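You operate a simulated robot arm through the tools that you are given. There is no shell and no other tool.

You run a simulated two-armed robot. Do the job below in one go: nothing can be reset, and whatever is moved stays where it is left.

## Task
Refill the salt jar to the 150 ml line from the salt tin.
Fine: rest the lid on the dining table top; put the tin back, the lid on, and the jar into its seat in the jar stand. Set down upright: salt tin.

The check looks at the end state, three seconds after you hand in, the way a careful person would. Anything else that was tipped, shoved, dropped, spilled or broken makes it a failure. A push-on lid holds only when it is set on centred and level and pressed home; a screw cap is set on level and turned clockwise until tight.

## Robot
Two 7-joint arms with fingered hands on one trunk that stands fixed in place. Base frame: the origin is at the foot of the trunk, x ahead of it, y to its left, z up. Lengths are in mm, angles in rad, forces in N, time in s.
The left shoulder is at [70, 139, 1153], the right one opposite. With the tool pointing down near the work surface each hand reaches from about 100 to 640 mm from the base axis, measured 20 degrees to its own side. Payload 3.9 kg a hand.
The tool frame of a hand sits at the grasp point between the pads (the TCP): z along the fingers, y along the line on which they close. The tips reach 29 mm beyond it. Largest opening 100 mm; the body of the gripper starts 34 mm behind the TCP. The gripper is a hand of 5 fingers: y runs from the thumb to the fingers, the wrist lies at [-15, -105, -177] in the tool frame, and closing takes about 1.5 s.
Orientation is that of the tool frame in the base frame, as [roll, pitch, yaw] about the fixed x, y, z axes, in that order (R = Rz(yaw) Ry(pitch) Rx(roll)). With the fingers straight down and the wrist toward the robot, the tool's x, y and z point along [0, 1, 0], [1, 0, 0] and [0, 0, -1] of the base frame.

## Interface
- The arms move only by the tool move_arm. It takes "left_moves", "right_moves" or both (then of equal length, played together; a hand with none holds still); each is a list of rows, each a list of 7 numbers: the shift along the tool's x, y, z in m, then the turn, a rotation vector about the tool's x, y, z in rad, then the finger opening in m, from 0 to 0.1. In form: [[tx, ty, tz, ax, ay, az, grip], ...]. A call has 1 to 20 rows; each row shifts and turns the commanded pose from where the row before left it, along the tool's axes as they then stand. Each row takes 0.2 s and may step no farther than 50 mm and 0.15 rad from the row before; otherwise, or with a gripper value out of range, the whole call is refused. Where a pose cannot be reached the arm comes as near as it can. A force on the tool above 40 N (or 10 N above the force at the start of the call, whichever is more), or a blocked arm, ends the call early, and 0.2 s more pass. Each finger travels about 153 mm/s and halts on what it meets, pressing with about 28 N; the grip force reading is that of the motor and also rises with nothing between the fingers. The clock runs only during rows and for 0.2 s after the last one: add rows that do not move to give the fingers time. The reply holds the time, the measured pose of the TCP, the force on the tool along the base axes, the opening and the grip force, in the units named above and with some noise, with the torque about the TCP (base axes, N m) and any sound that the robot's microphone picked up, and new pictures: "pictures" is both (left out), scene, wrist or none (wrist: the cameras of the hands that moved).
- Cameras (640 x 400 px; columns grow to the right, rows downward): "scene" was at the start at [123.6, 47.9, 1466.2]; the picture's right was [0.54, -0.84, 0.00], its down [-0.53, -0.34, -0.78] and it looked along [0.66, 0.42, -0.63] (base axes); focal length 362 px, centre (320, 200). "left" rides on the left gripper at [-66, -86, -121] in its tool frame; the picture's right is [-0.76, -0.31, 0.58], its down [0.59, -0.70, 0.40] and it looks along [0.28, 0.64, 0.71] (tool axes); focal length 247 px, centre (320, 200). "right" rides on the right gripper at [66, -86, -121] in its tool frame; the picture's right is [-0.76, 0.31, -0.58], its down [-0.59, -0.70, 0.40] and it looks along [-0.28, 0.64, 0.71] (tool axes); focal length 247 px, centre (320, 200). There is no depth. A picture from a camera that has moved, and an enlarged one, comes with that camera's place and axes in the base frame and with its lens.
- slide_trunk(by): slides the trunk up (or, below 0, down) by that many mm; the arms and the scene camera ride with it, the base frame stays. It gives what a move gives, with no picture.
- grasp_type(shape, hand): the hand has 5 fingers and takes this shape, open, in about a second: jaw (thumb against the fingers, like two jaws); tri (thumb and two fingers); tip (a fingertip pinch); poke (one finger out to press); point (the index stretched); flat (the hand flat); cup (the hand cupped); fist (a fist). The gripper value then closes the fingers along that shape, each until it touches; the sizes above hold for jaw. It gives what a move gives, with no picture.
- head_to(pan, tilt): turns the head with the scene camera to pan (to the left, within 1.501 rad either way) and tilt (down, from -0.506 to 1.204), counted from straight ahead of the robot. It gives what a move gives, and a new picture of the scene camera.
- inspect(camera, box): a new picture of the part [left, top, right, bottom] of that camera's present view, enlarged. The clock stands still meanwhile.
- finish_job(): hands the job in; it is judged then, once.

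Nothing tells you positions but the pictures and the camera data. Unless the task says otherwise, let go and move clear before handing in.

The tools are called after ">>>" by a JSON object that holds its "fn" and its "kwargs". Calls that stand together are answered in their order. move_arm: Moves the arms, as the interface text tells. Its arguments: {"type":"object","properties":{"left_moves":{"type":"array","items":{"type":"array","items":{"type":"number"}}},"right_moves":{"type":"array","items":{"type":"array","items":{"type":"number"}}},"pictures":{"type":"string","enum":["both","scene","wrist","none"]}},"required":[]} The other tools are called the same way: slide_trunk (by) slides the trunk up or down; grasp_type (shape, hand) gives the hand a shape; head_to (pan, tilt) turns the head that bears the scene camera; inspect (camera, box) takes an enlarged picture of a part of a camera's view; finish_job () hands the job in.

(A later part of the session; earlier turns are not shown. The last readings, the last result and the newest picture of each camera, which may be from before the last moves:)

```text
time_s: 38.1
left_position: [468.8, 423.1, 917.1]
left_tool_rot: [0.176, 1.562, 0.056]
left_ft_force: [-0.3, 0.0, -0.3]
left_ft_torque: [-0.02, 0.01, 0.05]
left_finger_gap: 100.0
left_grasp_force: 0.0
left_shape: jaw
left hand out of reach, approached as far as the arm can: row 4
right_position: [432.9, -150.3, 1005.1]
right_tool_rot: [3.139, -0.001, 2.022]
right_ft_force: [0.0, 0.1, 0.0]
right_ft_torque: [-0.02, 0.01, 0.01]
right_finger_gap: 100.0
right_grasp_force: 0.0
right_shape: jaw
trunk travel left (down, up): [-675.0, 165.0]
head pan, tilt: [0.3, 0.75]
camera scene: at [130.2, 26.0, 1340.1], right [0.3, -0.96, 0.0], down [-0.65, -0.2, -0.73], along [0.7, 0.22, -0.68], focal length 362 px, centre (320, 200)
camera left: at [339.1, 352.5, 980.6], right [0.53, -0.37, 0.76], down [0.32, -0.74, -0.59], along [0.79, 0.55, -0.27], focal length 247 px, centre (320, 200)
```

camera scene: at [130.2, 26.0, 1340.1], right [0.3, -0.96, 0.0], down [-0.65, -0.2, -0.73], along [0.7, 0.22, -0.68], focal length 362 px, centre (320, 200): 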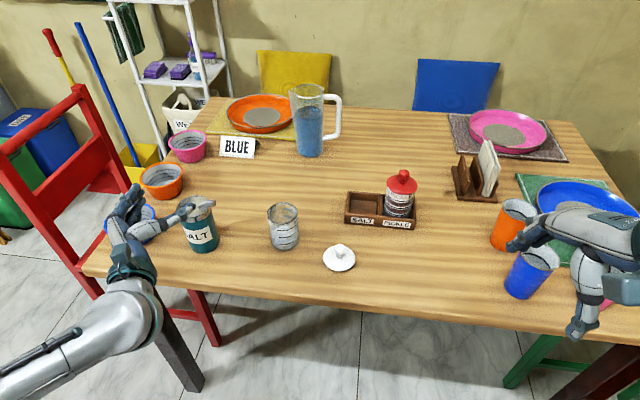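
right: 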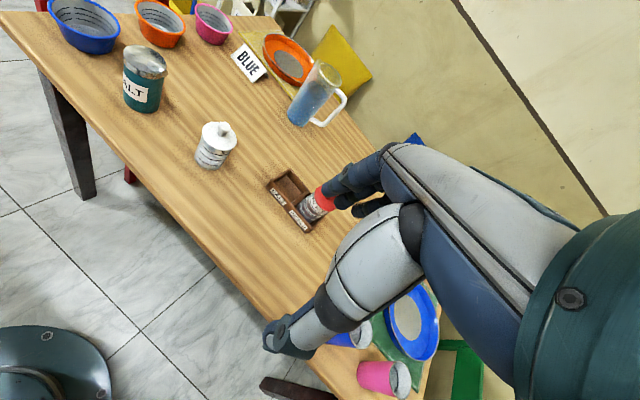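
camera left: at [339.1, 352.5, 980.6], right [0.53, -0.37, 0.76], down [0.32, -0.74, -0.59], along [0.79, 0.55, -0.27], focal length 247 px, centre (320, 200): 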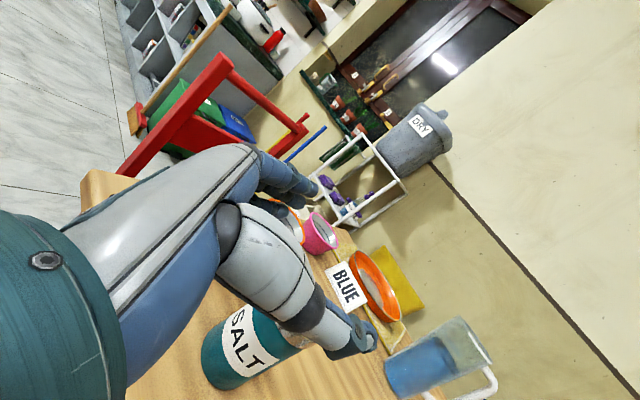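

The hand is aligned in front of the tin, just short of it. I'll correct the sideways offset and lower with the trunk, so the arm posture stays the same.

>>> {"fn": "move_arm", "kwargs": {"left_moves": [[0, -0.004, 0, 0, 0, 0, 0.1], [0, 0, 0, 0, 0, 0, 0.1]], "pictures": "none"}}

>>> {"fn": "slide_trunk", "kwargs": {"by": -60}}

>>> {"fn": "inspect", "kwargs": {"camera": "scene", "box": [80, 160, 320, 310]}}

>>> {"fn": "inspect", "kwargs": {"camera": "left", "box": [0, 0, 640, 400]}}

```text
time_s: 38.7
left_position: [468.1, 419.6, 915.6]
left_tool_rot: [0.305, 1.562, 0.185]
left_ft_force: [0.4, 0.2, 0.0]
left_ft_torque: [0.0, -0.02, 0.03]
left_finger_gap: 99.7
left_grasp_force: 0.0
left_shape: jaw
right_position: [434.4, -149.7, 1004.8]
right_tool_rot: [3.14, -0.002, 2.021]
right_ft_force: [0.2, 0.2, 0.3]
right_ft_torque: [-0.05, 0.0, 0.0]
right_finger_gap: 99.6
right_grasp_force: 0.1
right_shape: jaw
trunk travel left (down, up): [-675.0, 165.0]
head pan, tilt: [0.3, 0.75]
```

```text
time_s: 39.7
left_position: [467.5, 418.7, 855.5]
left_tool_rot: [0.262, 1.56, 0.143]
left_ft_force: [-1.1, 0.8, 0.0]
left_ft_torque: [-0.01, 0.03, 0.01]
left_finger_gap: 99.7
left_grasp_force: 0.0
left_shape: jaw
right_position: [434.1, -151.1, 945.0]
right_tool_rot: [-3.14, 0.002, 2.022]
right_ft_force: [0.2, 0.3, 0.1]
right_ft_torque: [0.01, 0.0, -0.01]
right_finger_gap: 99.6
right_grasp_force: 0.0
right_shape: jaw
trunk travel left (down, up): [-615.0, 225.0]
head pan, tilt: [0.3, 0.75]
```

```text
2.67 times, centred on (200, 235) of scene
camera zoom: at [130.3, 26.2, 1280.0], right [0.3, -0.96, 0.0], down [-0.65, -0.2, -0.73], along [0.7, 0.22, -0.68], focal length 964 px, centre (640, 107)
```

zoom: 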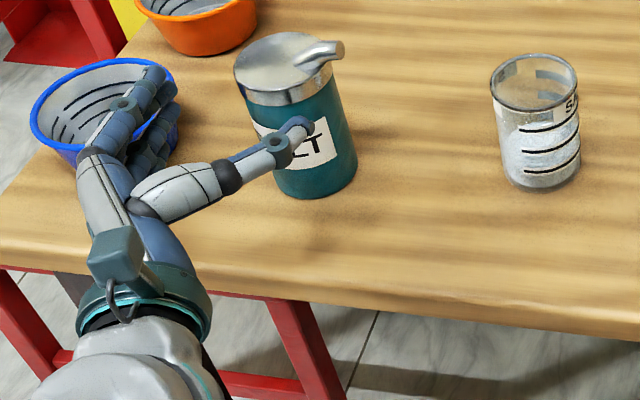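

```text
1.00 times, centred on (320, 200) of left (not enlarged: the box is as wide or as high as the picture)
camera zoom: at [338.0, 348.3, 919.8], right [0.53, -0.37, 0.76], down [0.32, -0.74, -0.59], along [0.79, 0.55, -0.27], focal length 247 px, centre (320, 200)
```

zoom: 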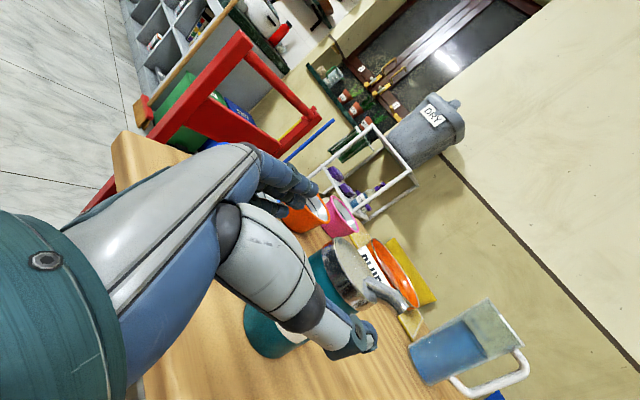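

The blue bowl's rim is near the fingers' outer side, so I'll narrow the opening to 85 mm and then lower the last 32 mm.

>>> {"fn": "move_arm", "kwargs": {"left_moves": [[0, 0, 0, 0, 0, 0, 0.085], [0, 0, 0, 0, 0, 0, 0.085]], "pictures": "none"}}

>>> {"fn": "slide_trunk", "kwargs": {"by": -32}}

>>> {"fn": "inspect", "kwargs": {"camera": "scene", "box": [80, 120, 320, 270]}}

>>> {"fn": "inspect", "kwargs": {"camera": "left", "box": [200, 160, 440, 380]}}

>>> {"fn": "inspect", "kwargs": {"camera": "right", "box": [0, 0, 320, 200]}}

```text
time_s: 40.3
left_position: [468.1, 419.8, 855.5]
left_tool_rot: [0.164, 1.562, 0.045]
left_ft_force: [0.2, -0.2, 0.3]
left_ft_torque: [0.0, -0.01, 0.01]
left_finger_gap: 85.2
left_grasp_force: 0.0
left_shape: jaw
right_position: [433.5, -150.2, 944.7]
right_tool_rot: [3.141, 0.001, 2.02]
right_ft_force: [1.0, 0.2, 0.6]
right_ft_torque: [0.0, 0.0, -0.01]
right_finger_gap: 99.7
right_grasp_force: 0.0
right_shape: jaw
trunk travel left (down, up): [-615.0, 225.0]
head pan, tilt: [0.3, 0.75]
```

```text
time_s: 41.0
left_position: [468.1, 421.3, 823.7]
left_tool_rot: [0.093, 1.562, -0.026]
left_ft_force: [0.6, 0.0, -0.2]
left_ft_torque: [0.01, 0.0, -0.01]
left_finger_gap: 85.3
left_grasp_force: 0.0
left_shape: jaw
right_position: [434.0, -149.8, 911.9]
right_tool_rot: [3.141, -0.001, 2.021]
right_ft_force: [-0.4, -0.3, 0.8]
right_ft_torque: [-0.03, 0.0, -0.02]
right_finger_gap: 99.9
right_grasp_force: 0.0
right_shape: jaw
trunk travel left (down, up): [-583.0, 257.0]
head pan, tilt: [0.3, 0.75]
```

```text
2.67 times, centred on (200, 195) of scene
camera zoom: at [130.2, 26.2, 1248.0], right [0.3, -0.96, 0.0], down [-0.65, -0.2, -0.73], along [0.7, 0.22, -0.68], focal length 964 px, centre (640, 213)
```

zoom: 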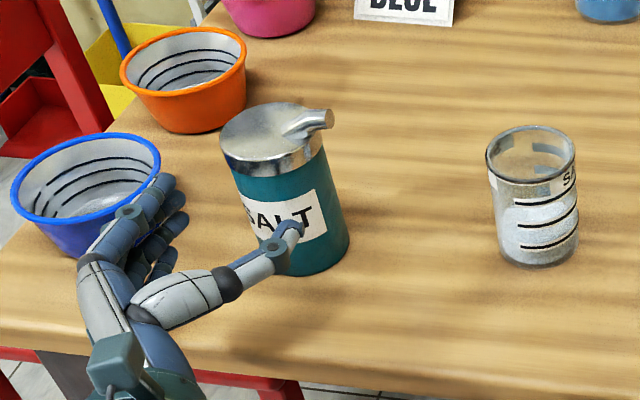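

```text
1.82 times, centred on (320, 270) of left
camera zoom: at [338.0, 348.3, 887.8], right [0.53, -0.37, 0.76], down [0.32, -0.74, -0.59], along [0.79, 0.55, -0.27], focal length 449 px, centre (320, 73)
```

zoom: 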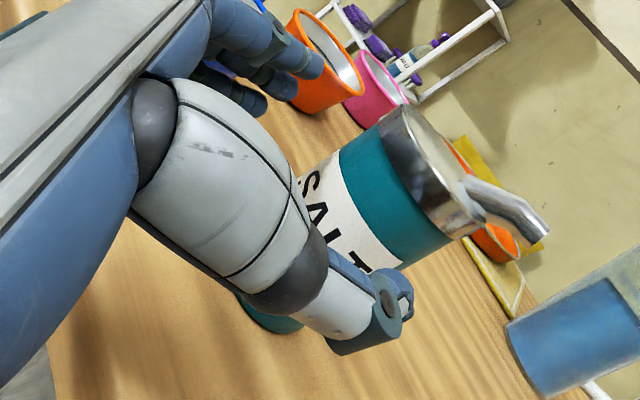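

```text
2.00 times, centred on (160, 100) of right
camera zoom: at [328.0, -128.3, 1033.6], right [0.61, -0.55, 0.58], down [-0.38, -0.84, -0.4], along [0.7, 0.02, -0.71], focal length 494 px, centre (640, 400)
```

zoom: 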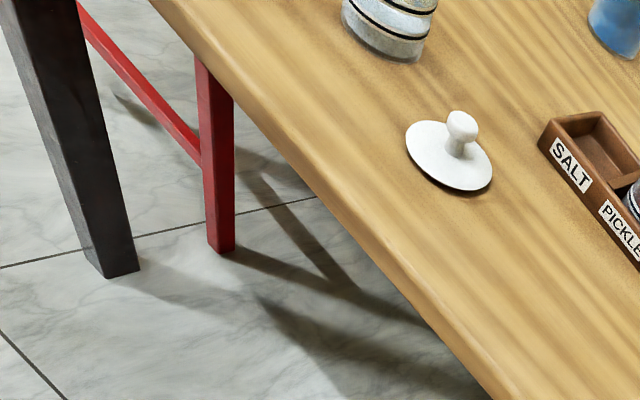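

The fingers straddle the tin's height range correctly. I'll shift 4 mm right and advance until the tin is between thumb and fingers.

>>> {"fn": "move_arm", "kwargs": {"left_moves": [[0, -0.004, 0, 0, 0, 0, 0.085], [0, 0, 0.016, 0, 0, 0, 0.085], [0, 0, 0.016, 0, 0, 0, 0.085], [0, 0, 0.016, 0, 0, 0, 0.085], [0, 0, 0.015, 0, 0, 0, 0.085], [0, 0, 0, 0, 0, 0, 0.085]]}}

>>> {"fn": "inspect", "kwargs": {"camera": "scene", "box": [80, 120, 320, 270]}}

>>> {"fn": "inspect", "kwargs": {"camera": "left", "box": [200, 160, 440, 380]}}

```text
time_s: 42.5
left_position: [530.4, 408.0, 824.1]
left_tool_rot: [0.307, 1.563, 0.19]
left_ft_force: [-0.6, -0.2, -0.1]
left_ft_torque: [-0.01, 0.04, -0.05]
left_finger_gap: 85.3
left_grasp_force: 0.0
left_shape: jaw
right_position: [433.8, -149.7, 912.1]
right_tool_rot: [3.141, 0.001, 2.02]
right_ft_force: [-0.1, -0.3, -0.5]
right_ft_torque: [-0.01, -0.04, -0.02]
right_finger_gap: 99.9
right_grasp_force: 0.0
right_shape: jaw
trunk travel left (down, up): [-583.0, 257.0]
head pan, tilt: [0.3, 0.75]
camera scene: at [130.3, 26.3, 1248.0], right [0.3, -0.96, 0.0], down [-0.65, -0.2, -0.73], along [0.7, 0.22, -0.68], focal length 362 px, centre (320, 200)
camera left: at [400.8, 337.4, 888.3], right [0.53, -0.37, 0.76], down [0.32, -0.74, -0.59], along [0.79, 0.55, -0.28], focal length 247 px, centre (320, 200)
```

scene: 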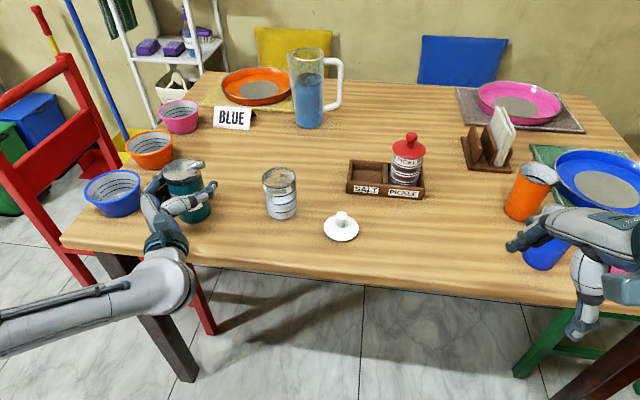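
left: 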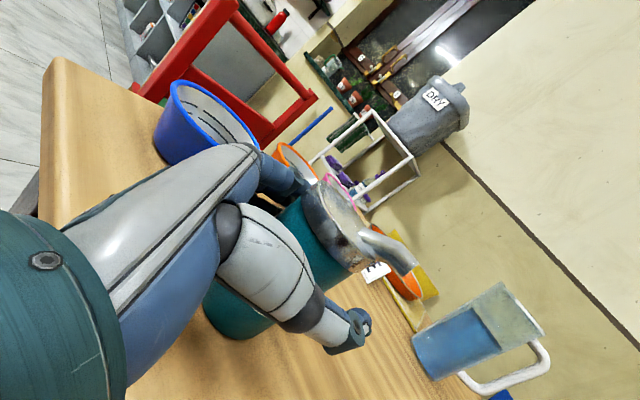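

```text
2.67 times, centred on (200, 195) of scene
camera zoom: at [130.3, 26.3, 1248.0], right [0.3, -0.96, 0.0], down [-0.65, -0.2, -0.73], along [0.7, 0.22, -0.68], focal length 964 px, centre (640, 213)
```

zoom: 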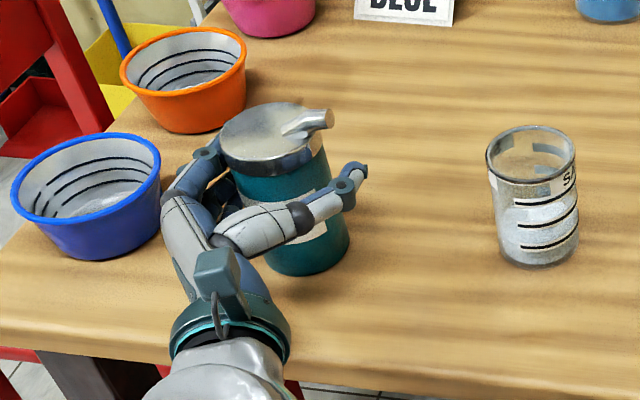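

```text
1.82 times, centred on (320, 270) of left
camera zoom: at [400.8, 337.4, 888.3], right [0.53, -0.37, 0.76], down [0.32, -0.74, -0.59], along [0.79, 0.55, -0.28], focal length 449 px, centre (320, 73)
```

zoom: 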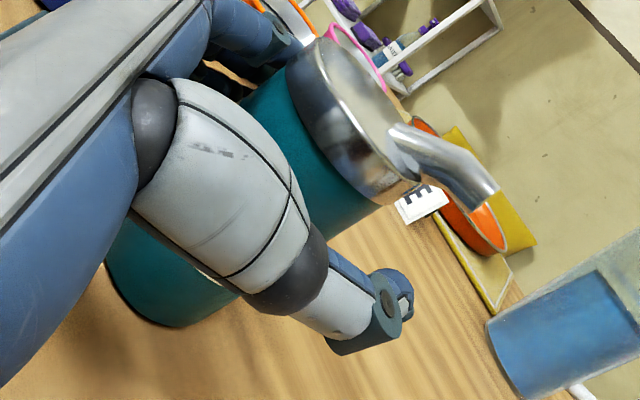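

The tin is between thumb and fingers. I'll advance another 4 mm and close gently.

>>> {"fn": "move_arm", "kwargs": {"left_moves": [[0, 0, 0.004, 0, 0, 0, 0.085], [0, 0, 0, 0, 0, 0, 0.078], [0, 0, 0, 0, 0, 0, 0.072], [0, 0, 0, 0, 0, 0, 0.066], [0, 0, 0, 0, 0, 0, 0.06], [0, 0, 0, 0, 0, 0, 0.05], [0, 0, 0, 0, 0, 0, 0.05]]}}

>>> {"fn": "inspect", "kwargs": {"camera": "scene", "box": [80, 120, 320, 270]}}

```text
time_s: 44.0
left_position: [536.2, 408.4, 822.4]
left_tool_rot: [0.451, 1.562, 0.333]
left_ft_force: [0.5, 1.1, 0.2]
left_ft_torque: [0.13, 0.02, -0.01]
left_finger_gap: 48.0
left_grasp_force: 27.6
left_shape: jaw
right_position: [433.4, -150.6, 912.8]
right_tool_rot: [-3.141, -0.001, 2.021]
right_ft_force: [0.3, 0.5, -0.2]
right_ft_torque: [0.04, 0.01, 0.0]
right_finger_gap: 99.7
right_grasp_force: 0.0
right_shape: jaw
trunk travel left (down, up): [-583.0, 257.0]
head pan, tilt: [0.3, 0.75]
camera scene: at [130.5, 26.3, 1248.0], right [0.3, -0.96, 0.0], down [-0.65, -0.2, -0.73], along [0.7, 0.22, -0.68], focal length 362 px, centre (320, 200)
camera left: at [405.7, 336.7, 888.0], right [0.53, -0.37, 0.76], down [0.32, -0.74, -0.59], along [0.79, 0.55, -0.28], focal length 247 px, centre (320, 200)
```

scene: 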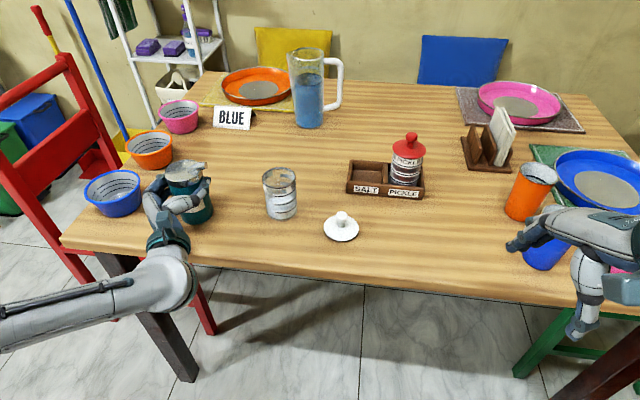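
left: 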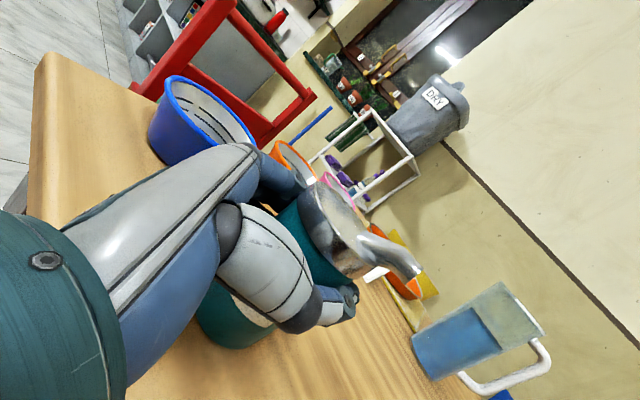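

```text
2.67 times, centred on (200, 195) of scene
camera zoom: at [130.5, 26.3, 1248.0], right [0.3, -0.96, 0.0], down [-0.65, -0.2, -0.73], along [0.7, 0.22, -0.68], focal length 964 px, centre (640, 213)
```

zoom: 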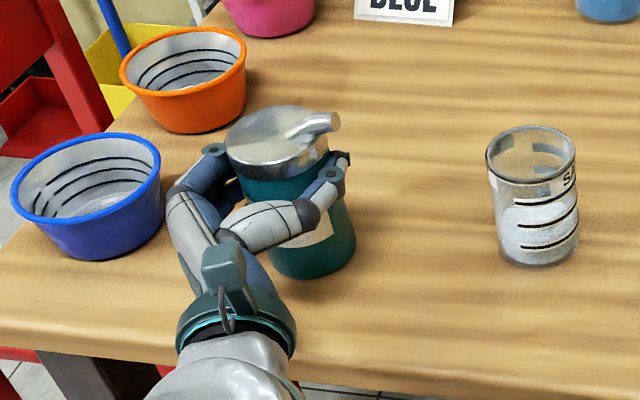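

The tin is held firmly. I'll lift it straight up and check that it hangs level, and then carry it toward the jar.

>>> {"fn": "move_arm", "kwargs": {"left_moves": [[0, 0, 0, 0, 0, 0, 0.03], [-0.01, 0, 0, 0, 0, 0, 0.03], [-0.02, 0, 0, 0, 0, 0, 0.03], [-0.03, 0, 0, 0, 0, 0, 0.03], [-0.038, 0, 0, 0, 0, 0, 0.03], [0, 0, 0, 0, 0, 0, 0.03]]}}

>>> {"fn": "inspect", "kwargs": {"camera": "scene", "box": [80, 100, 320, 250]}}

```text
time_s: 45.5
left_position: [535.3, 409.0, 923.6]
left_tool_rot: [0.375, 1.563, 0.256]
left_ft_force: [-0.2, -0.4, -3.2]
left_ft_torque: [-0.01, 0.04, 0.05]
left_finger_gap: 48.6
left_grasp_force: 27.5
left_shape: jaw
right_position: [433.9, -148.9, 912.9]
right_tool_rot: [3.141, -0.001, 2.021]
right_ft_force: [-0.3, -0.1, -0.3]
right_ft_torque: [0.0, 0.02, 0.03]
right_finger_gap: 99.8
right_grasp_force: 0.0
right_shape: jaw
trunk travel left (down, up): [-583.0, 257.0]
head pan, tilt: [0.3, 0.75]
camera scene: at [131.1, 26.8, 1247.9], right [0.3, -0.96, 0.0], down [-0.65, -0.2, -0.73], along [0.7, 0.22, -0.68], focal length 362 px, centre (320, 200)
camera left: at [405.3, 336.9, 987.3], right [0.53, -0.37, 0.76], down [0.32, -0.75, -0.59], along [0.79, 0.55, -0.28], focal length 247 px, centre (320, 200)
```

scene: 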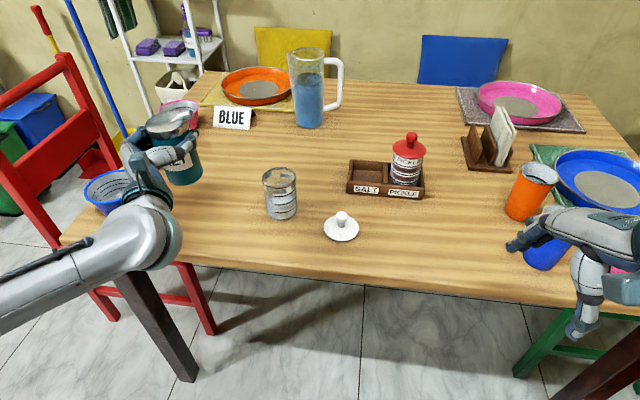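
left: 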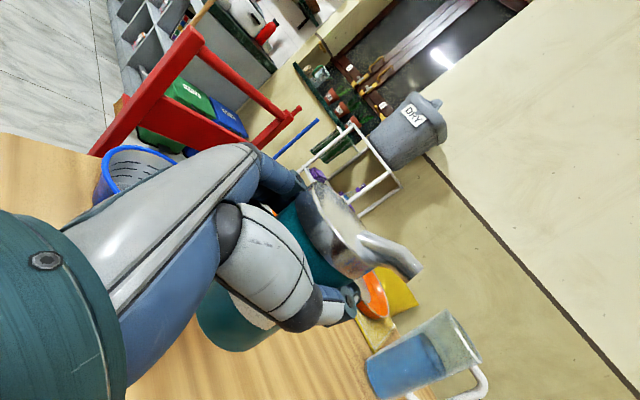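

```text
2.67 times, centred on (200, 175) of scene
camera zoom: at [131.1, 26.8, 1247.9], right [0.3, -0.96, 0.0], down [-0.65, -0.2, -0.73], along [0.7, 0.22, -0.68], focal length 964 px, centre (640, 267)
```

zoom: 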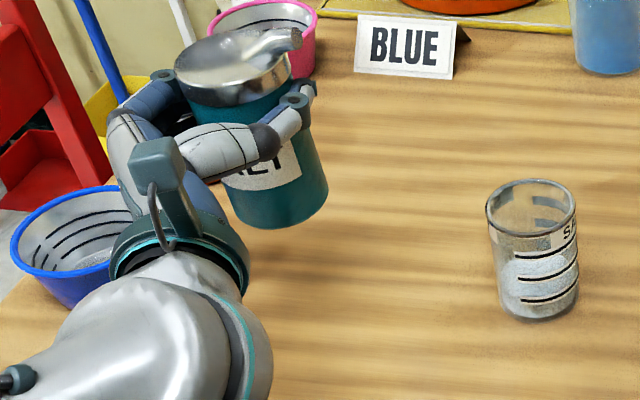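

The tin lifted cleanly and weighs about 330 g. Next I'll carry it level toward the jar and stop short to its left.

>>> {"fn": "move_arm", "kwargs": {"left_moves": [[0, -0.0214, 0.0134, 0, 0, 0, 0.03], [0, -0.0214, 0.0134, 0, 0, 0, 0.03], [0, -0.0214, 0.0134, 0, 0, 0, 0.03], [0, 0, 0, 0, 0, 0, 0.03]], "pictures": "scene"}}

>>> {"fn": "inspect", "kwargs": {"camera": "scene", "box": [120, 100, 360, 250]}}

```text
time_s: 46.5
left_position: [564.5, 340.5, 924.5]
left_tool_rot: [0.233, 1.564, 0.115]
left_ft_force: [-0.3, -0.7, -2.6]
left_ft_torque: [0.04, 0.0, -0.05]
left_finger_gap: 48.5
left_grasp_force: 27.8
left_shape: jaw
right_position: [434.3, -148.8, 912.1]
right_tool_rot: [-3.141, 0.003, 2.02]
right_ft_force: [0.0, -0.8, -0.4]
right_ft_torque: [-0.02, 0.0, 0.01]
right_finger_gap: 99.8
right_grasp_force: 0.1
right_shape: jaw
trunk travel left (down, up): [-583.0, 257.0]
head pan, tilt: [0.3, 0.75]
camera scene: at [130.5, 27.1, 1248.0], right [0.3, -0.96, 0.0], down [-0.65, -0.2, -0.73], along [0.7, 0.22, -0.68], focal length 362 px, centre (320, 200)
```

scene: 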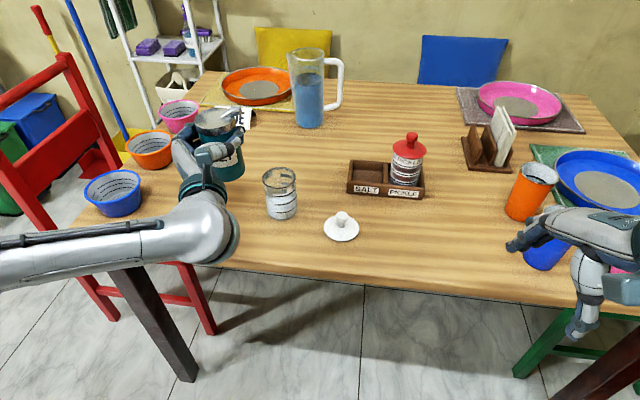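

```text
2.67 times, centred on (240, 175) of scene
camera zoom: at [130.5, 27.1, 1248.0], right [0.3, -0.96, 0.0], down [-0.65, -0.2, -0.73], along [0.7, 0.22, -0.68], focal length 964 px, centre (533, 267)
```

zoom: 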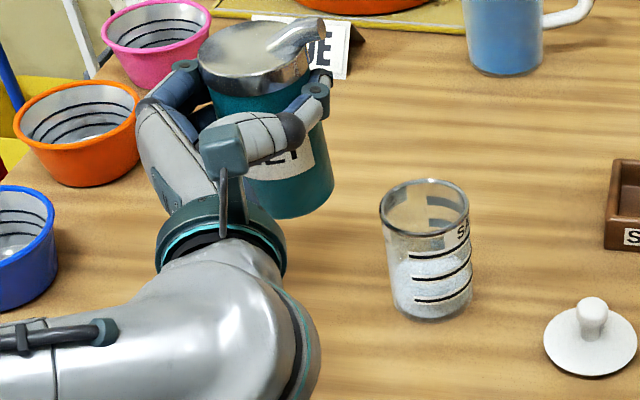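

The level carry is good. Now I'll begin tilting about the horizontal axis through the grip, moving so the spout tip comes over the jar mouth; first 30°.

>>> {"fn": "move_arm", "kwargs": {"left_moves": [[0.0011, -0.0071, 0.0036, 0, 0.04516, 0.1227, 0.03], [0.0001, -0.0071, 0.0036, 0, 0.04516, 0.1227, 0.03], [-0.001, -0.0071, 0.0036, 0, 0.04516, 0.1227, 0.03], [-0.002, -0.0069, 0.0036, 0, 0.04516, 0.1227, 0.03], [0, 0, 0, 0, 0, 0, 0.03]]}}

>>> {"fn": "inspect", "kwargs": {"camera": "scene", "box": [160, 100, 360, 230]}}

```text
time_s: 47.6
left_position: [577.3, 311.0, 917.0]
left_tool_rot: [1.905, 1.049, 1.787]
left_ft_force: [-0.3, 0.6, -3.0]
left_ft_torque: [-0.04, 0.0, 0.03]
left_finger_gap: 48.2
left_grasp_force: 28.0
left_shape: jaw
right_position: [433.7, -149.0, 912.8]
right_tool_rot: [3.141, 0.002, 2.021]
right_ft_force: [0.3, 0.5, -0.3]
right_ft_torque: [-0.01, -0.02, 0.02]
right_finger_gap: 99.9
right_grasp_force: 0.0
right_shape: jaw
trunk travel left (down, up): [-583.0, 257.0]
head pan, tilt: [0.3, 0.75]
camera scene: at [130.8, 26.7, 1248.0], right [0.3, -0.96, 0.0], down [-0.65, -0.2, -0.73], along [0.7, 0.22, -0.68], focal length 362 px, centre (320, 200)
camera left: at [452.9, 212.6, 953.2], right [0.61, -0.68, 0.42], down [0.23, -0.35, -0.91], along [0.76, 0.64, -0.06], focal length 247 px, centre (320, 200)
```

scene: 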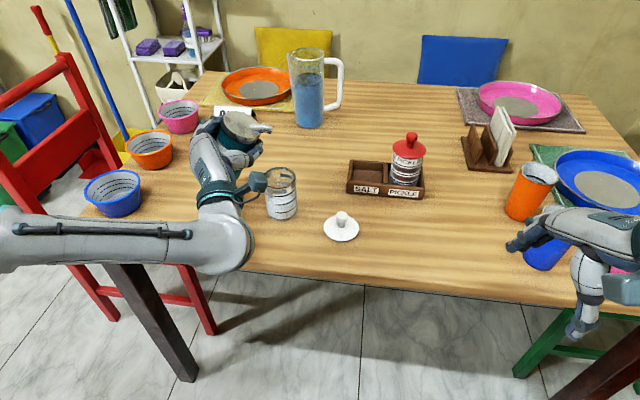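
left: 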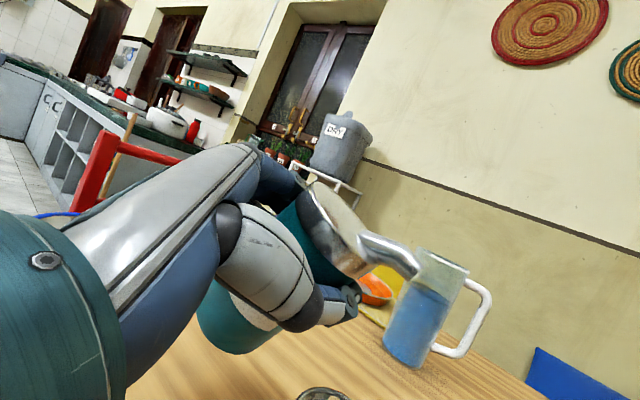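

```text
3.08 times, centred on (260, 165) of scene
camera zoom: at [130.8, 26.7, 1248.0], right [0.3, -0.96, 0.0], down [-0.65, -0.2, -0.73], along [0.7, 0.22, -0.68], focal length 1112 px, centre (505, 308)
```

zoom: 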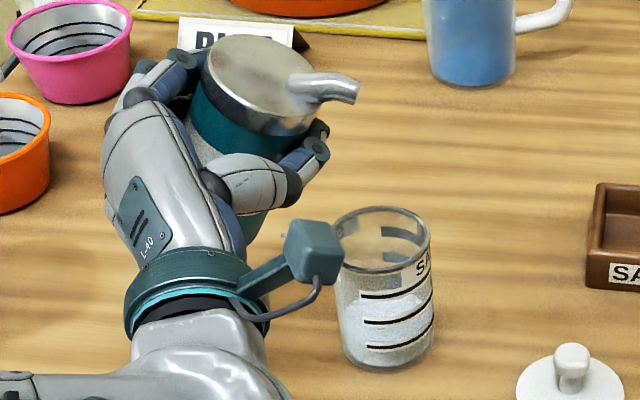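

The tilt works smoothly. I'll continue to 60° while keeping the spout tip over the jar mouth.

>>> {"fn": "move_arm", "kwargs": {"left_moves": [[0.0056, -0.0014, 0, 0, 0.04516, 0.1227, 0.03], [0.0044, -0.0033, 0.0007, 0, 0.04516, 0.1227, 0.03], [0.0032, -0.0045, 0.0011, 0, 0.04516, 0.1227, 0.03], [0.0018, -0.0054, 0.0015, 0, 0.04516, 0.1227, 0.03], [0, 0, 0, 0, 0, 0, 0.03]]}}

>>> {"fn": "inspect", "kwargs": {"camera": "scene", "box": [180, 110, 360, 230]}}

>>> {"fn": "inspect", "kwargs": {"camera": "left", "box": [240, 180, 520, 400]}}

```text
time_s: 48.9
left_position: [575.9, 308.7, 896.7]
left_tool_rot: [1.912, 0.523, 1.8]
left_ft_force: [-0.1, 0.7, -3.3]
left_ft_torque: [-0.06, 0.0, 0.0]
left_finger_gap: 47.7
left_grasp_force: 28.6
left_shape: jaw
right_position: [433.8, -150.2, 912.8]
right_tool_rot: [-3.141, 0.003, 2.021]
right_ft_force: [-0.3, 0.1, 0.4]
right_ft_torque: [0.03, -0.04, -0.02]
right_finger_gap: 99.8
right_grasp_force: 0.0
right_shape: jaw
trunk travel left (down, up): [-583.0, 257.0]
head pan, tilt: [0.3, 0.75]
camera scene: at [130.8, 26.8, 1248.0], right [0.3, -0.96, 0.0], down [-0.65, -0.2, -0.73], along [0.7, 0.22, -0.68], focal length 362 px, centre (320, 200)
camera left: at [454.5, 200.9, 894.3], right [0.63, -0.77, -0.04], down [0.11, 0.14, -0.98], along [0.77, 0.62, 0.17], focal length 247 px, centre (320, 200)
```

scene: 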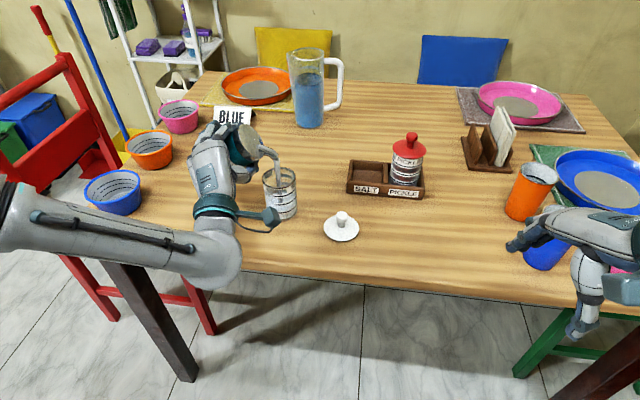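
left: 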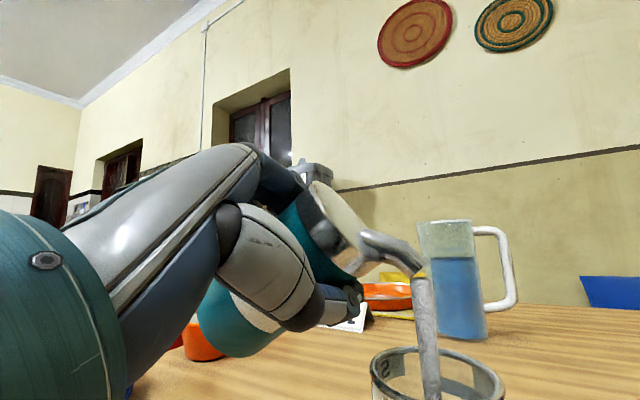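

```text
3.33 times, centred on (270, 170) of scene
camera zoom: at [130.8, 26.8, 1248.0], right [0.3, -0.96, 0.0], down [-0.65, -0.2, -0.73], along [0.7, 0.22, -0.68], focal length 1205 px, centre (487, 300)
```

zoom: 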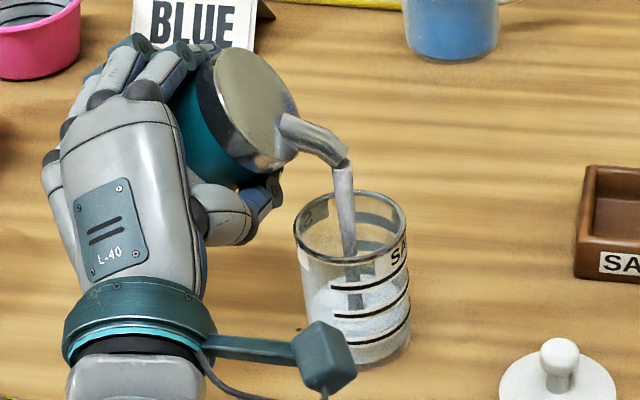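

```text
1.82 times, centred on (380, 290) of left
camera zoom: at [454.5, 200.9, 894.3], right [0.63, -0.77, -0.04], down [0.11, 0.14, -0.98], along [0.77, 0.62, 0.17], focal length 449 px, centre (211, 36)
```

zoom: 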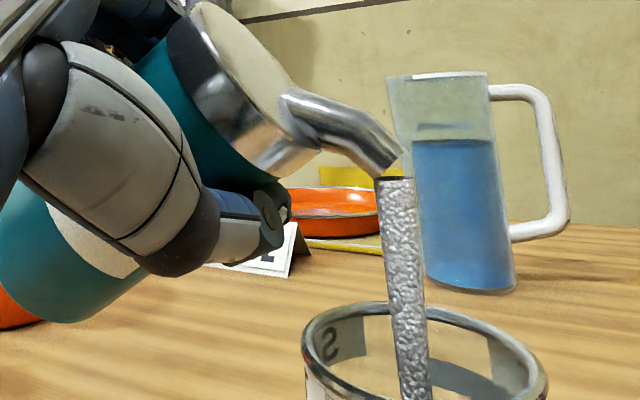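

Salt is already flowing at 60°, and the stream falls into the jar mouth. The clock is frozen, so I'll check the level closely.

>>> {"fn": "inspect", "kwargs": {"camera": "scene", "box": [255, 160, 311, 225]}}

>>> {"fn": "inspect", "kwargs": {"camera": "right", "box": [140, 0, 240, 60]}}

```text
6.15 times, centred on (283, 192) of scene
camera zoom: at [130.8, 26.8, 1248.0], right [0.3, -0.96, 0.0], down [-0.65, -0.2, -0.73], along [0.7, 0.22, -0.68], focal length 2225 px, centre (548, 246)
```

zoom: 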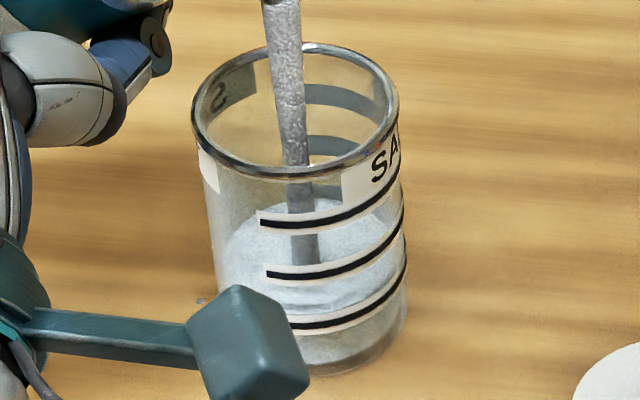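

```text
6.40 times, centred on (190, 30) of right
camera zoom: at [328.5, -127.8, 1033.5], right [0.61, -0.55, 0.58], down [-0.38, -0.84, -0.4], along [0.7, 0.02, -0.71], focal length 1581 px, centre (1152, 1288)
```

zoom: 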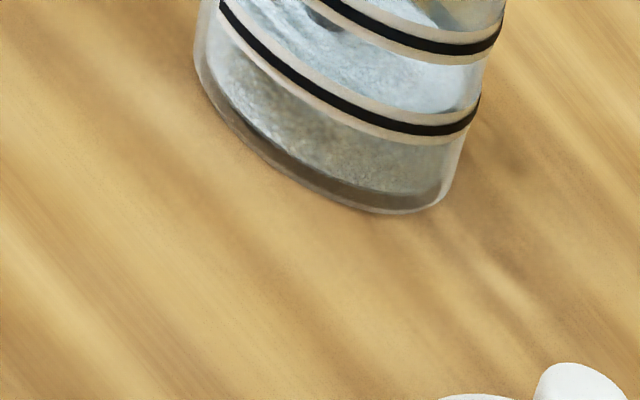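

The level is still near the lowest line. I'll hold this tilt for short times and watch how fast it rises.

>>> {"fn": "move_arm", "kwargs": {"left_moves": [[0, 0, 0, 0, 0, 0, 0.03], [0, 0, 0, 0, 0, 0, 0.03], [0, 0, 0, 0, 0, 0, 0.03]], "pictures": "none"}}

>>> {"fn": "inspect", "kwargs": {"camera": "scene", "box": [255, 160, 311, 225]}}

>>> {"fn": "inspect", "kwargs": {"camera": "left", "box": [240, 180, 520, 400]}}

```text
time_s: 49.6
left_position: [575.7, 308.3, 896.0]
left_tool_rot: [1.914, 0.525, 1.802]
left_ft_force: [-0.3, 0.1, -3.5]
left_ft_torque: [-0.07, -0.08, -0.02]
left_finger_gap: 47.7
left_grasp_force: 27.9
left_shape: jaw
right_position: [433.8, -150.2, 912.0]
right_tool_rot: [-3.141, -0.001, 2.02]
right_ft_force: [-0.1, 0.2, -0.6]
right_ft_torque: [0.0, 0.02, 0.0]
right_finger_gap: 99.5
right_grasp_force: 0.0
right_shape: jaw
trunk travel left (down, up): [-583.0, 257.0]
head pan, tilt: [0.3, 0.75]
```

```text
6.15 times, centred on (283, 192) of scene
camera zoom: at [130.9, 26.5, 1248.0], right [0.3, -0.96, 0.0], down [-0.65, -0.2, -0.73], along [0.7, 0.22, -0.68], focal length 2225 px, centre (548, 246)
```

zoom: 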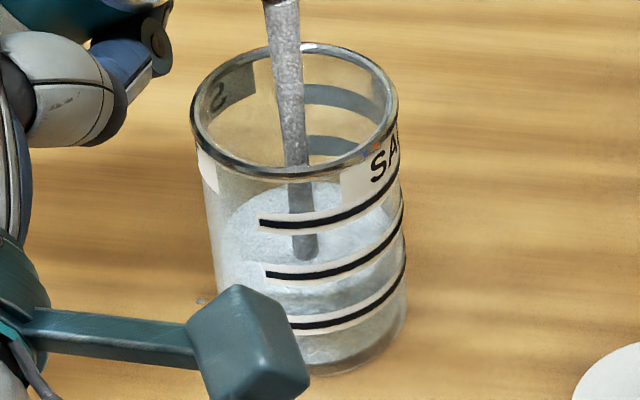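

```text
1.82 times, centred on (380, 290) of left
camera zoom: at [454.4, 200.6, 894.4], right [0.63, -0.77, -0.04], down [0.11, 0.14, -0.98], along [0.77, 0.62, 0.17], focal length 449 px, centre (211, 36)
```

zoom: 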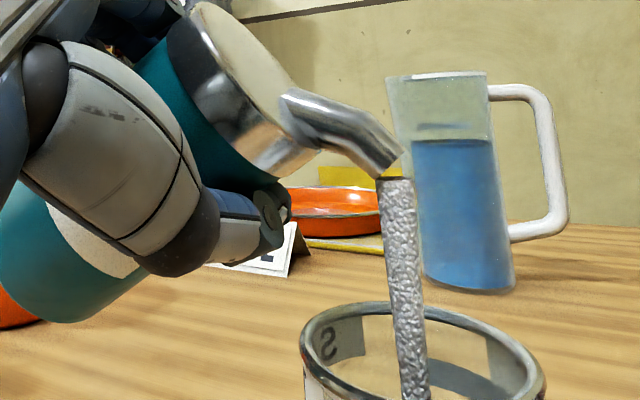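

The surface rose by about 10 ml in 0.7 s, so the flow is roughly 15 ml/s. I'll hold for about 2 s and check.

>>> {"fn": "move_arm", "kwargs": {"left_moves": [[0, 0, 0, 0, 0, 0, 0.03], [0, 0, 0, 0, 0, 0, 0.03], [0, 0, 0, 0, 0, 0, 0.03], [0, 0, 0, 0, 0, 0, 0.03], [0, 0, 0, 0, 0, 0, 0.03], [0, 0, 0, 0, 0, 0, 0.03], [0, 0, 0, 0, 0, 0, 0.03], [0, 0, 0, 0, 0, 0, 0.03], [0, 0, 0, 0, 0, 0, 0.03]], "pictures": "none"}}

>>> {"fn": "inspect", "kwargs": {"camera": "scene", "box": [255, 160, 311, 225]}}

>>> {"fn": "inspect", "kwargs": {"camera": "left", "box": [240, 180, 520, 400]}}

```text
time_s: 51.6
left_position: [576.3, 308.7, 896.0]
left_tool_rot: [1.914, 0.527, 1.798]
left_ft_force: [-0.3, -0.9, -2.1]
left_ft_torque: [-0.07, 0.0, 0.0]
left_finger_gap: 47.7
left_grasp_force: 28.1
left_shape: jaw
right_position: [433.4, -149.9, 912.2]
right_tool_rot: [-3.141, -0.001, 2.02]
right_ft_force: [0.0, -0.2, 0.3]
right_ft_torque: [-0.01, 0.03, 0.03]
right_finger_gap: 100.0
right_grasp_force: 0.0
right_shape: jaw
trunk travel left (down, up): [-583.0, 257.0]
head pan, tilt: [0.3, 0.75]
```

```text
6.15 times, centred on (283, 192) of scene
camera zoom: at [130.9, 26.4, 1248.0], right [0.3, -0.96, 0.0], down [-0.65, -0.2, -0.73], along [0.7, 0.22, -0.68], focal length 2225 px, centre (548, 246)
```

zoom: 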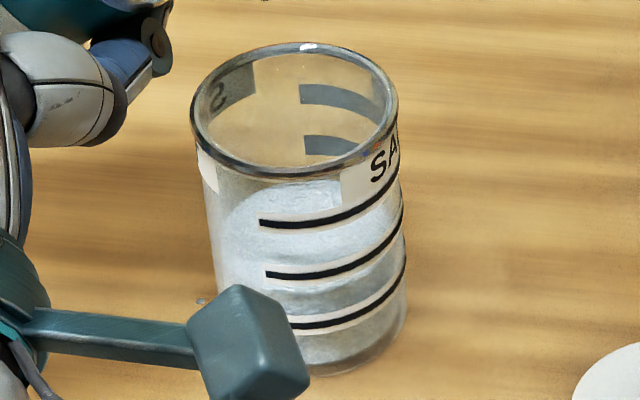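

```text
1.82 times, centred on (380, 290) of left
camera zoom: at [454.4, 200.6, 894.4], right [0.63, -0.77, -0.04], down [0.11, 0.14, -0.98], along [0.77, 0.62, 0.17], focal length 449 px, centre (211, 36)
```

zoom: 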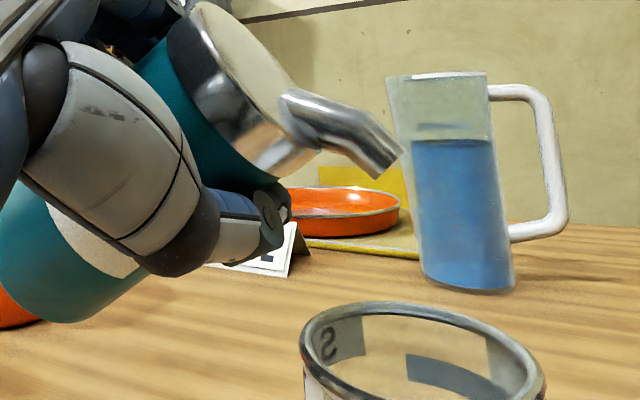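

The flow stops by itself at this tilt, with the level around 65 ml, so the tilt angle meters the flow. I'll increase the tilt in small steps.

>>> {"fn": "move_arm", "kwargs": {"left_moves": [[-0.0006, -0.0014, 0.0005, 0, 0.02258, 0.06135, 0.03], [-0.0006, -0.0014, 0.0005, 0, 0.02258, 0.06135, 0.03], [0, 0, 0, 0, 0, 0, 0.03], [0, 0, 0, 0, 0, 0, 0.03], [0, 0, 0, 0, 0, 0, 0.03], [0, 0, 0, 0, 0, 0, 0.03]], "pictures": "none"}}

>>> {"fn": "inspect", "kwargs": {"camera": "scene", "box": [255, 160, 311, 225]}}

>>> {"fn": "inspect", "kwargs": {"camera": "left", "box": [240, 180, 520, 400]}}

```text
time_s: 53.0
left_position: [576.0, 305.4, 895.0]
left_tool_rot: [1.913, 0.394, 1.801]
left_ft_force: [0.1, -0.1, -1.9]
left_ft_torque: [-0.03, -0.03, 0.01]
left_finger_gap: 47.9
left_grasp_force: 27.9
left_shape: jaw
right_position: [432.9, -149.9, 912.5]
right_tool_rot: [-3.141, 0.0, 2.022]
right_ft_force: [0.3, 0.0, 0.2]
right_ft_torque: [-0.02, 0.02, -0.02]
right_finger_gap: 99.7
right_grasp_force: 0.0
right_shape: jaw
trunk travel left (down, up): [-583.0, 257.0]
head pan, tilt: [0.3, 0.75]
```

```text
6.15 times, centred on (283, 192) of scene
camera zoom: at [130.8, 26.4, 1248.0], right [0.3, -0.96, 0.0], down [-0.65, -0.2, -0.73], along [0.7, 0.22, -0.68], focal length 2225 px, centre (548, 246)
```

zoom: 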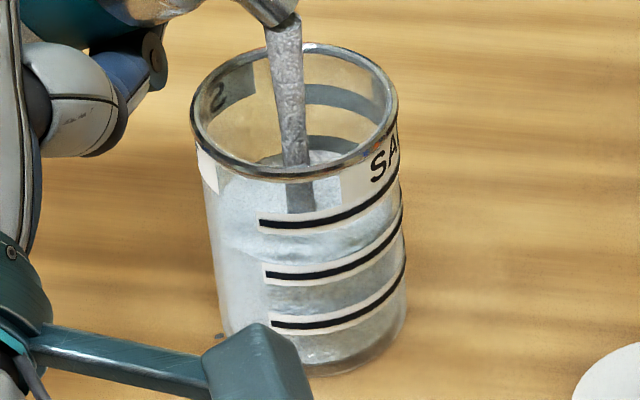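

```text
1.82 times, centred on (380, 290) of left
camera zoom: at [455.5, 198.6, 882.3], right [0.63, -0.76, -0.15], down [0.08, 0.26, -0.96], along [0.77, 0.59, 0.23], focal length 449 px, centre (211, 36)
```

zoom: 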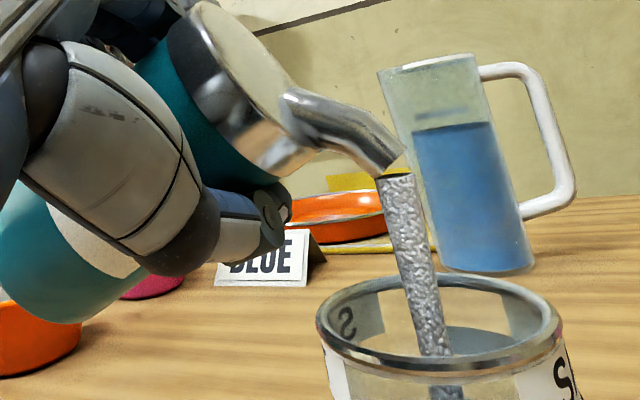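

>>> {"fn": "inspect", "kwargs": {"camera": "scene", "box": [268, 165, 302, 220]}}

>>> {"fn": "inspect", "kwargs": {"camera": "right", "box": [140, 0, 240, 60]}}

```text
7.27 times, centred on (285, 192) of scene
camera zoom: at [130.8, 26.4, 1248.0], right [0.3, -0.96, 0.0], down [-0.65, -0.2, -0.73], along [0.7, 0.22, -0.68], focal length 2629 px, centre (574, 254)
```

zoom: 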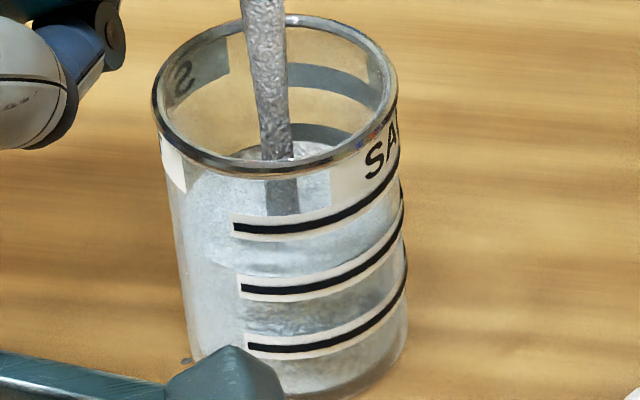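

```text
6.40 times, centred on (190, 30) of right
camera zoom: at [328.5, -128.1, 1033.4], right [0.61, -0.55, 0.58], down [-0.38, -0.84, -0.4], along [0.7, 0.02, -0.71], focal length 1581 px, centre (1152, 1288)
```

zoom: 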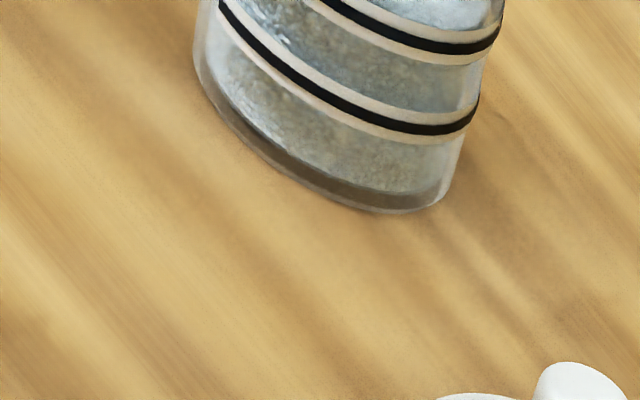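

The level is now about 100 ml and still flowing gently. While it settles I'll shift the right hand 80 mm to the left so its camera sees the whole jar from the side.

>>> {"fn": "move_arm", "kwargs": {"right_moves": [[0.036, 0.0175, 0, 0, 0, 0, 0.1], [0.036, 0.0175, 0, 0, 0, 0, 0.1]], "pictures": "none"}}

>>> {"fn": "inspect", "kwargs": {"camera": "right", "box": [140, 0, 300, 120]}}

>>> {"fn": "inspect", "kwargs": {"camera": "scene", "box": [268, 165, 302, 220]}}

```text
time_s: 53.6
left_position: [577.1, 306.4, 894.2]
left_tool_rot: [1.914, 0.394, 1.802]
left_ft_force: [0.3, -0.7, -2.8]
left_ft_torque: [-0.01, 0.02, -0.05]
left_finger_gap: 48.0
left_grasp_force: 28.5
left_shape: jaw
right_position: [432.9, -67.9, 909.3]
right_tool_rot: [3.141, 0.002, 2.022]
right_ft_force: [0.5, 0.5, -0.6]
right_ft_torque: [-0.03, -0.01, 0.03]
right_finger_gap: 99.7
right_grasp_force: 0.1
right_shape: jaw
trunk travel left (down, up): [-583.0, 257.0]
head pan, tilt: [0.3, 0.75]
```

```text
3.33 times, centred on (220, 60) of right
camera zoom: at [327.8, -47.1, 1030.2], right [0.61, -0.55, 0.58], down [-0.38, -0.84, -0.4], along [0.7, 0.02, -0.71], focal length 823 px, centre (653, 667)
```

zoom: 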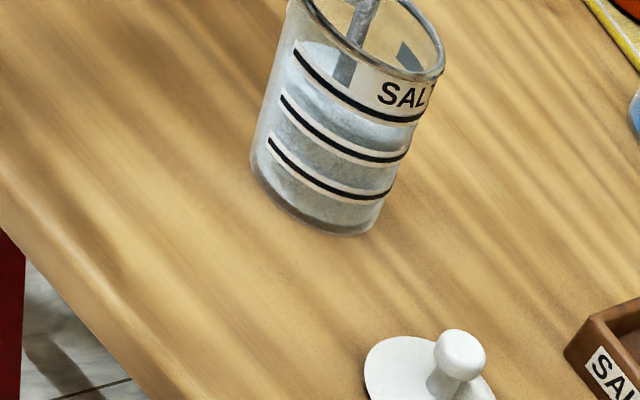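

```text
7.27 times, centred on (285, 192) of scene
camera zoom: at [131.1, 27.3, 1247.9], right [0.3, -0.96, 0.0], down [-0.65, -0.2, -0.73], along [0.7, 0.22, -0.68], focal length 2629 px, centre (574, 254)
```

zoom: 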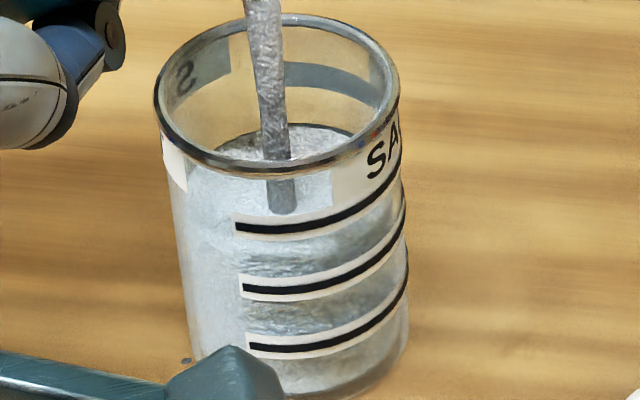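

The right camera now reads well: the level is about 110 ml and still flowing. I'll hold one more second.

>>> {"fn": "move_arm", "kwargs": {"left_moves": [[0, 0, 0, 0, 0, 0, 0.03], [0, 0, 0, 0, 0, 0, 0.03], [0, 0, 0, 0, 0, 0, 0.03]], "pictures": "none"}}

>>> {"fn": "inspect", "kwargs": {"camera": "right", "box": [190, 0, 270, 80]}}

>>> {"fn": "inspect", "kwargs": {"camera": "scene", "box": [268, 165, 302, 220]}}

```text
time_s: 54.5
left_position: [577.1, 306.4, 894.2]
left_tool_rot: [1.913, 0.394, 1.802]
left_ft_force: [0.1, -0.2, -3.8]
left_ft_torque: [-0.06, -0.03, 0.01]
left_finger_gap: 47.8
left_grasp_force: 27.4
left_shape: jaw
right_position: [433.5, -70.5, 909.1]
right_tool_rot: [3.141, 0.0, 2.023]
right_ft_force: [0.7, 0.3, -0.2]
right_ft_torque: [0.01, 0.02, -0.03]
right_finger_gap: 99.9
right_grasp_force: 0.1
right_shape: jaw
trunk travel left (down, up): [-583.0, 257.0]
head pan, tilt: [0.3, 0.75]
```

```text
5.00 times, centred on (230, 40) of right
camera zoom: at [327.6, -48.1, 1030.3], right [0.61, -0.55, 0.58], down [-0.38, -0.84, -0.4], along [0.7, 0.02, -0.71], focal length 1235 px, centre (770, 1000)
```

zoom: 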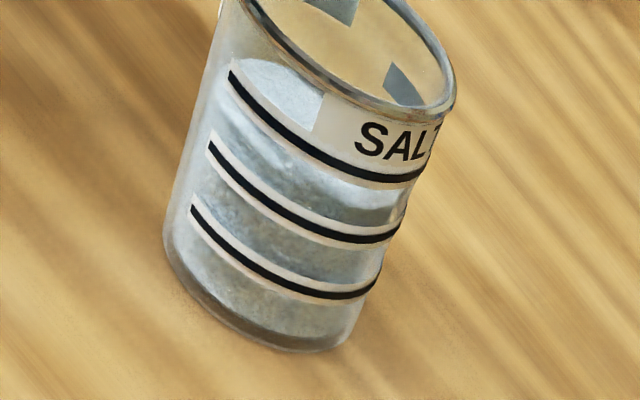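

```text
7.27 times, centred on (285, 192) of scene
camera zoom: at [130.8, 26.5, 1248.0], right [0.3, -0.96, 0.0], down [-0.65, -0.2, -0.73], along [0.7, 0.22, -0.68], focal length 2629 px, centre (574, 254)
```

zoom: 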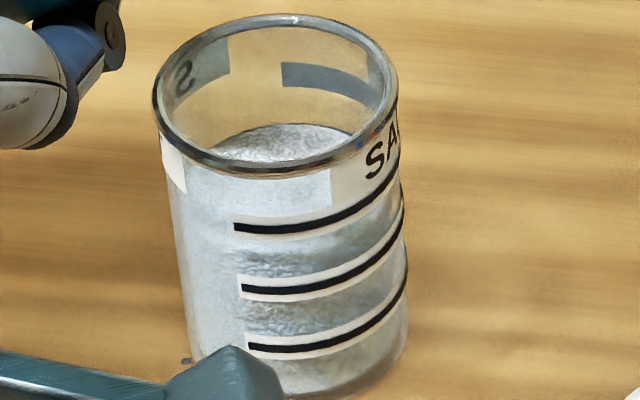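

The flow stopped at about 115 ml. A further 3.75° of tilt should give roughly 25 ml.

>>> {"fn": "move_arm", "kwargs": {"left_moves": [[-0.0014, -0.0015, 0.0006, 0, 0.02258, 0.06135, 0.03], [0, 0, 0, 0, 0, 0, 0.03], [0, 0, 0, 0, 0, 0, 0.03], [0, 0, 0, 0, 0, 0, 0.03]], "pictures": "none"}}

>>> {"fn": "inspect", "kwargs": {"camera": "right", "box": [190, 0, 270, 80]}}

>>> {"fn": "inspect", "kwargs": {"camera": "scene", "box": [268, 165, 302, 220]}}

```text
time_s: 55.5
left_position: [577.5, 304.1, 892.7]
left_tool_rot: [1.914, 0.33, 1.802]
left_ft_force: [-0.1, -0.6, -1.2]
left_ft_torque: [-0.05, -0.01, 0.03]
left_finger_gap: 47.9
left_grasp_force: 28.0
left_shape: jaw
right_position: [432.6, -70.5, 911.7]
right_tool_rot: [-3.141, 0.001, 2.021]
right_ft_force: [0.8, -0.1, -0.2]
right_ft_torque: [-0.01, 0.01, -0.02]
right_finger_gap: 99.9
right_grasp_force: 0.1
right_shape: jaw
trunk travel left (down, up): [-583.0, 257.0]
head pan, tilt: [0.3, 0.75]
```

```text
5.00 times, centred on (230, 40) of right
camera zoom: at [327.6, -48.2, 1030.4], right [0.61, -0.55, 0.58], down [-0.38, -0.84, -0.4], along [0.7, 0.02, -0.71], focal length 1235 px, centre (770, 1000)
```

zoom: 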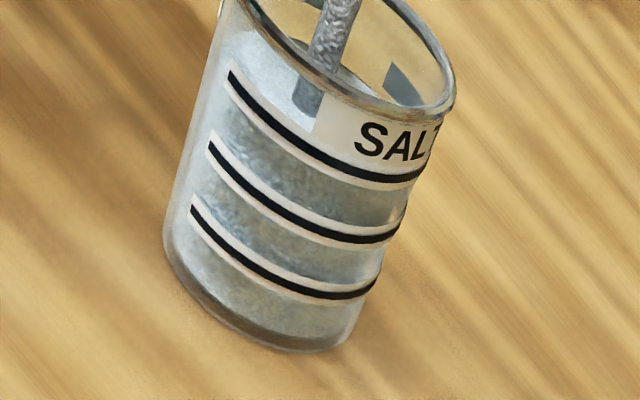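

```text
7.27 times, centred on (285, 192) of scene
camera zoom: at [130.7, 26.5, 1248.0], right [0.3, -0.96, 0.0], down [-0.65, -0.2, -0.73], along [0.7, 0.22, -0.68], focal length 2629 px, centre (574, 254)
```

zoom: 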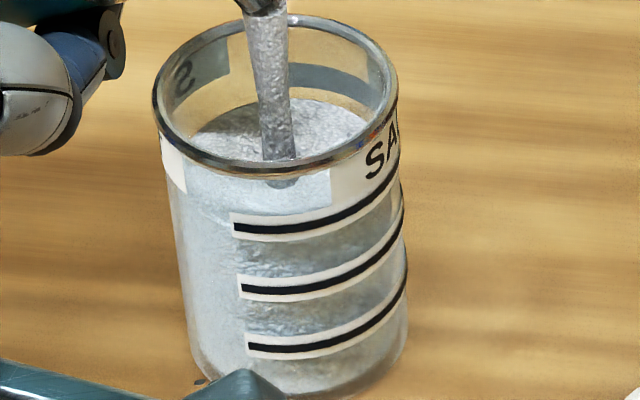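

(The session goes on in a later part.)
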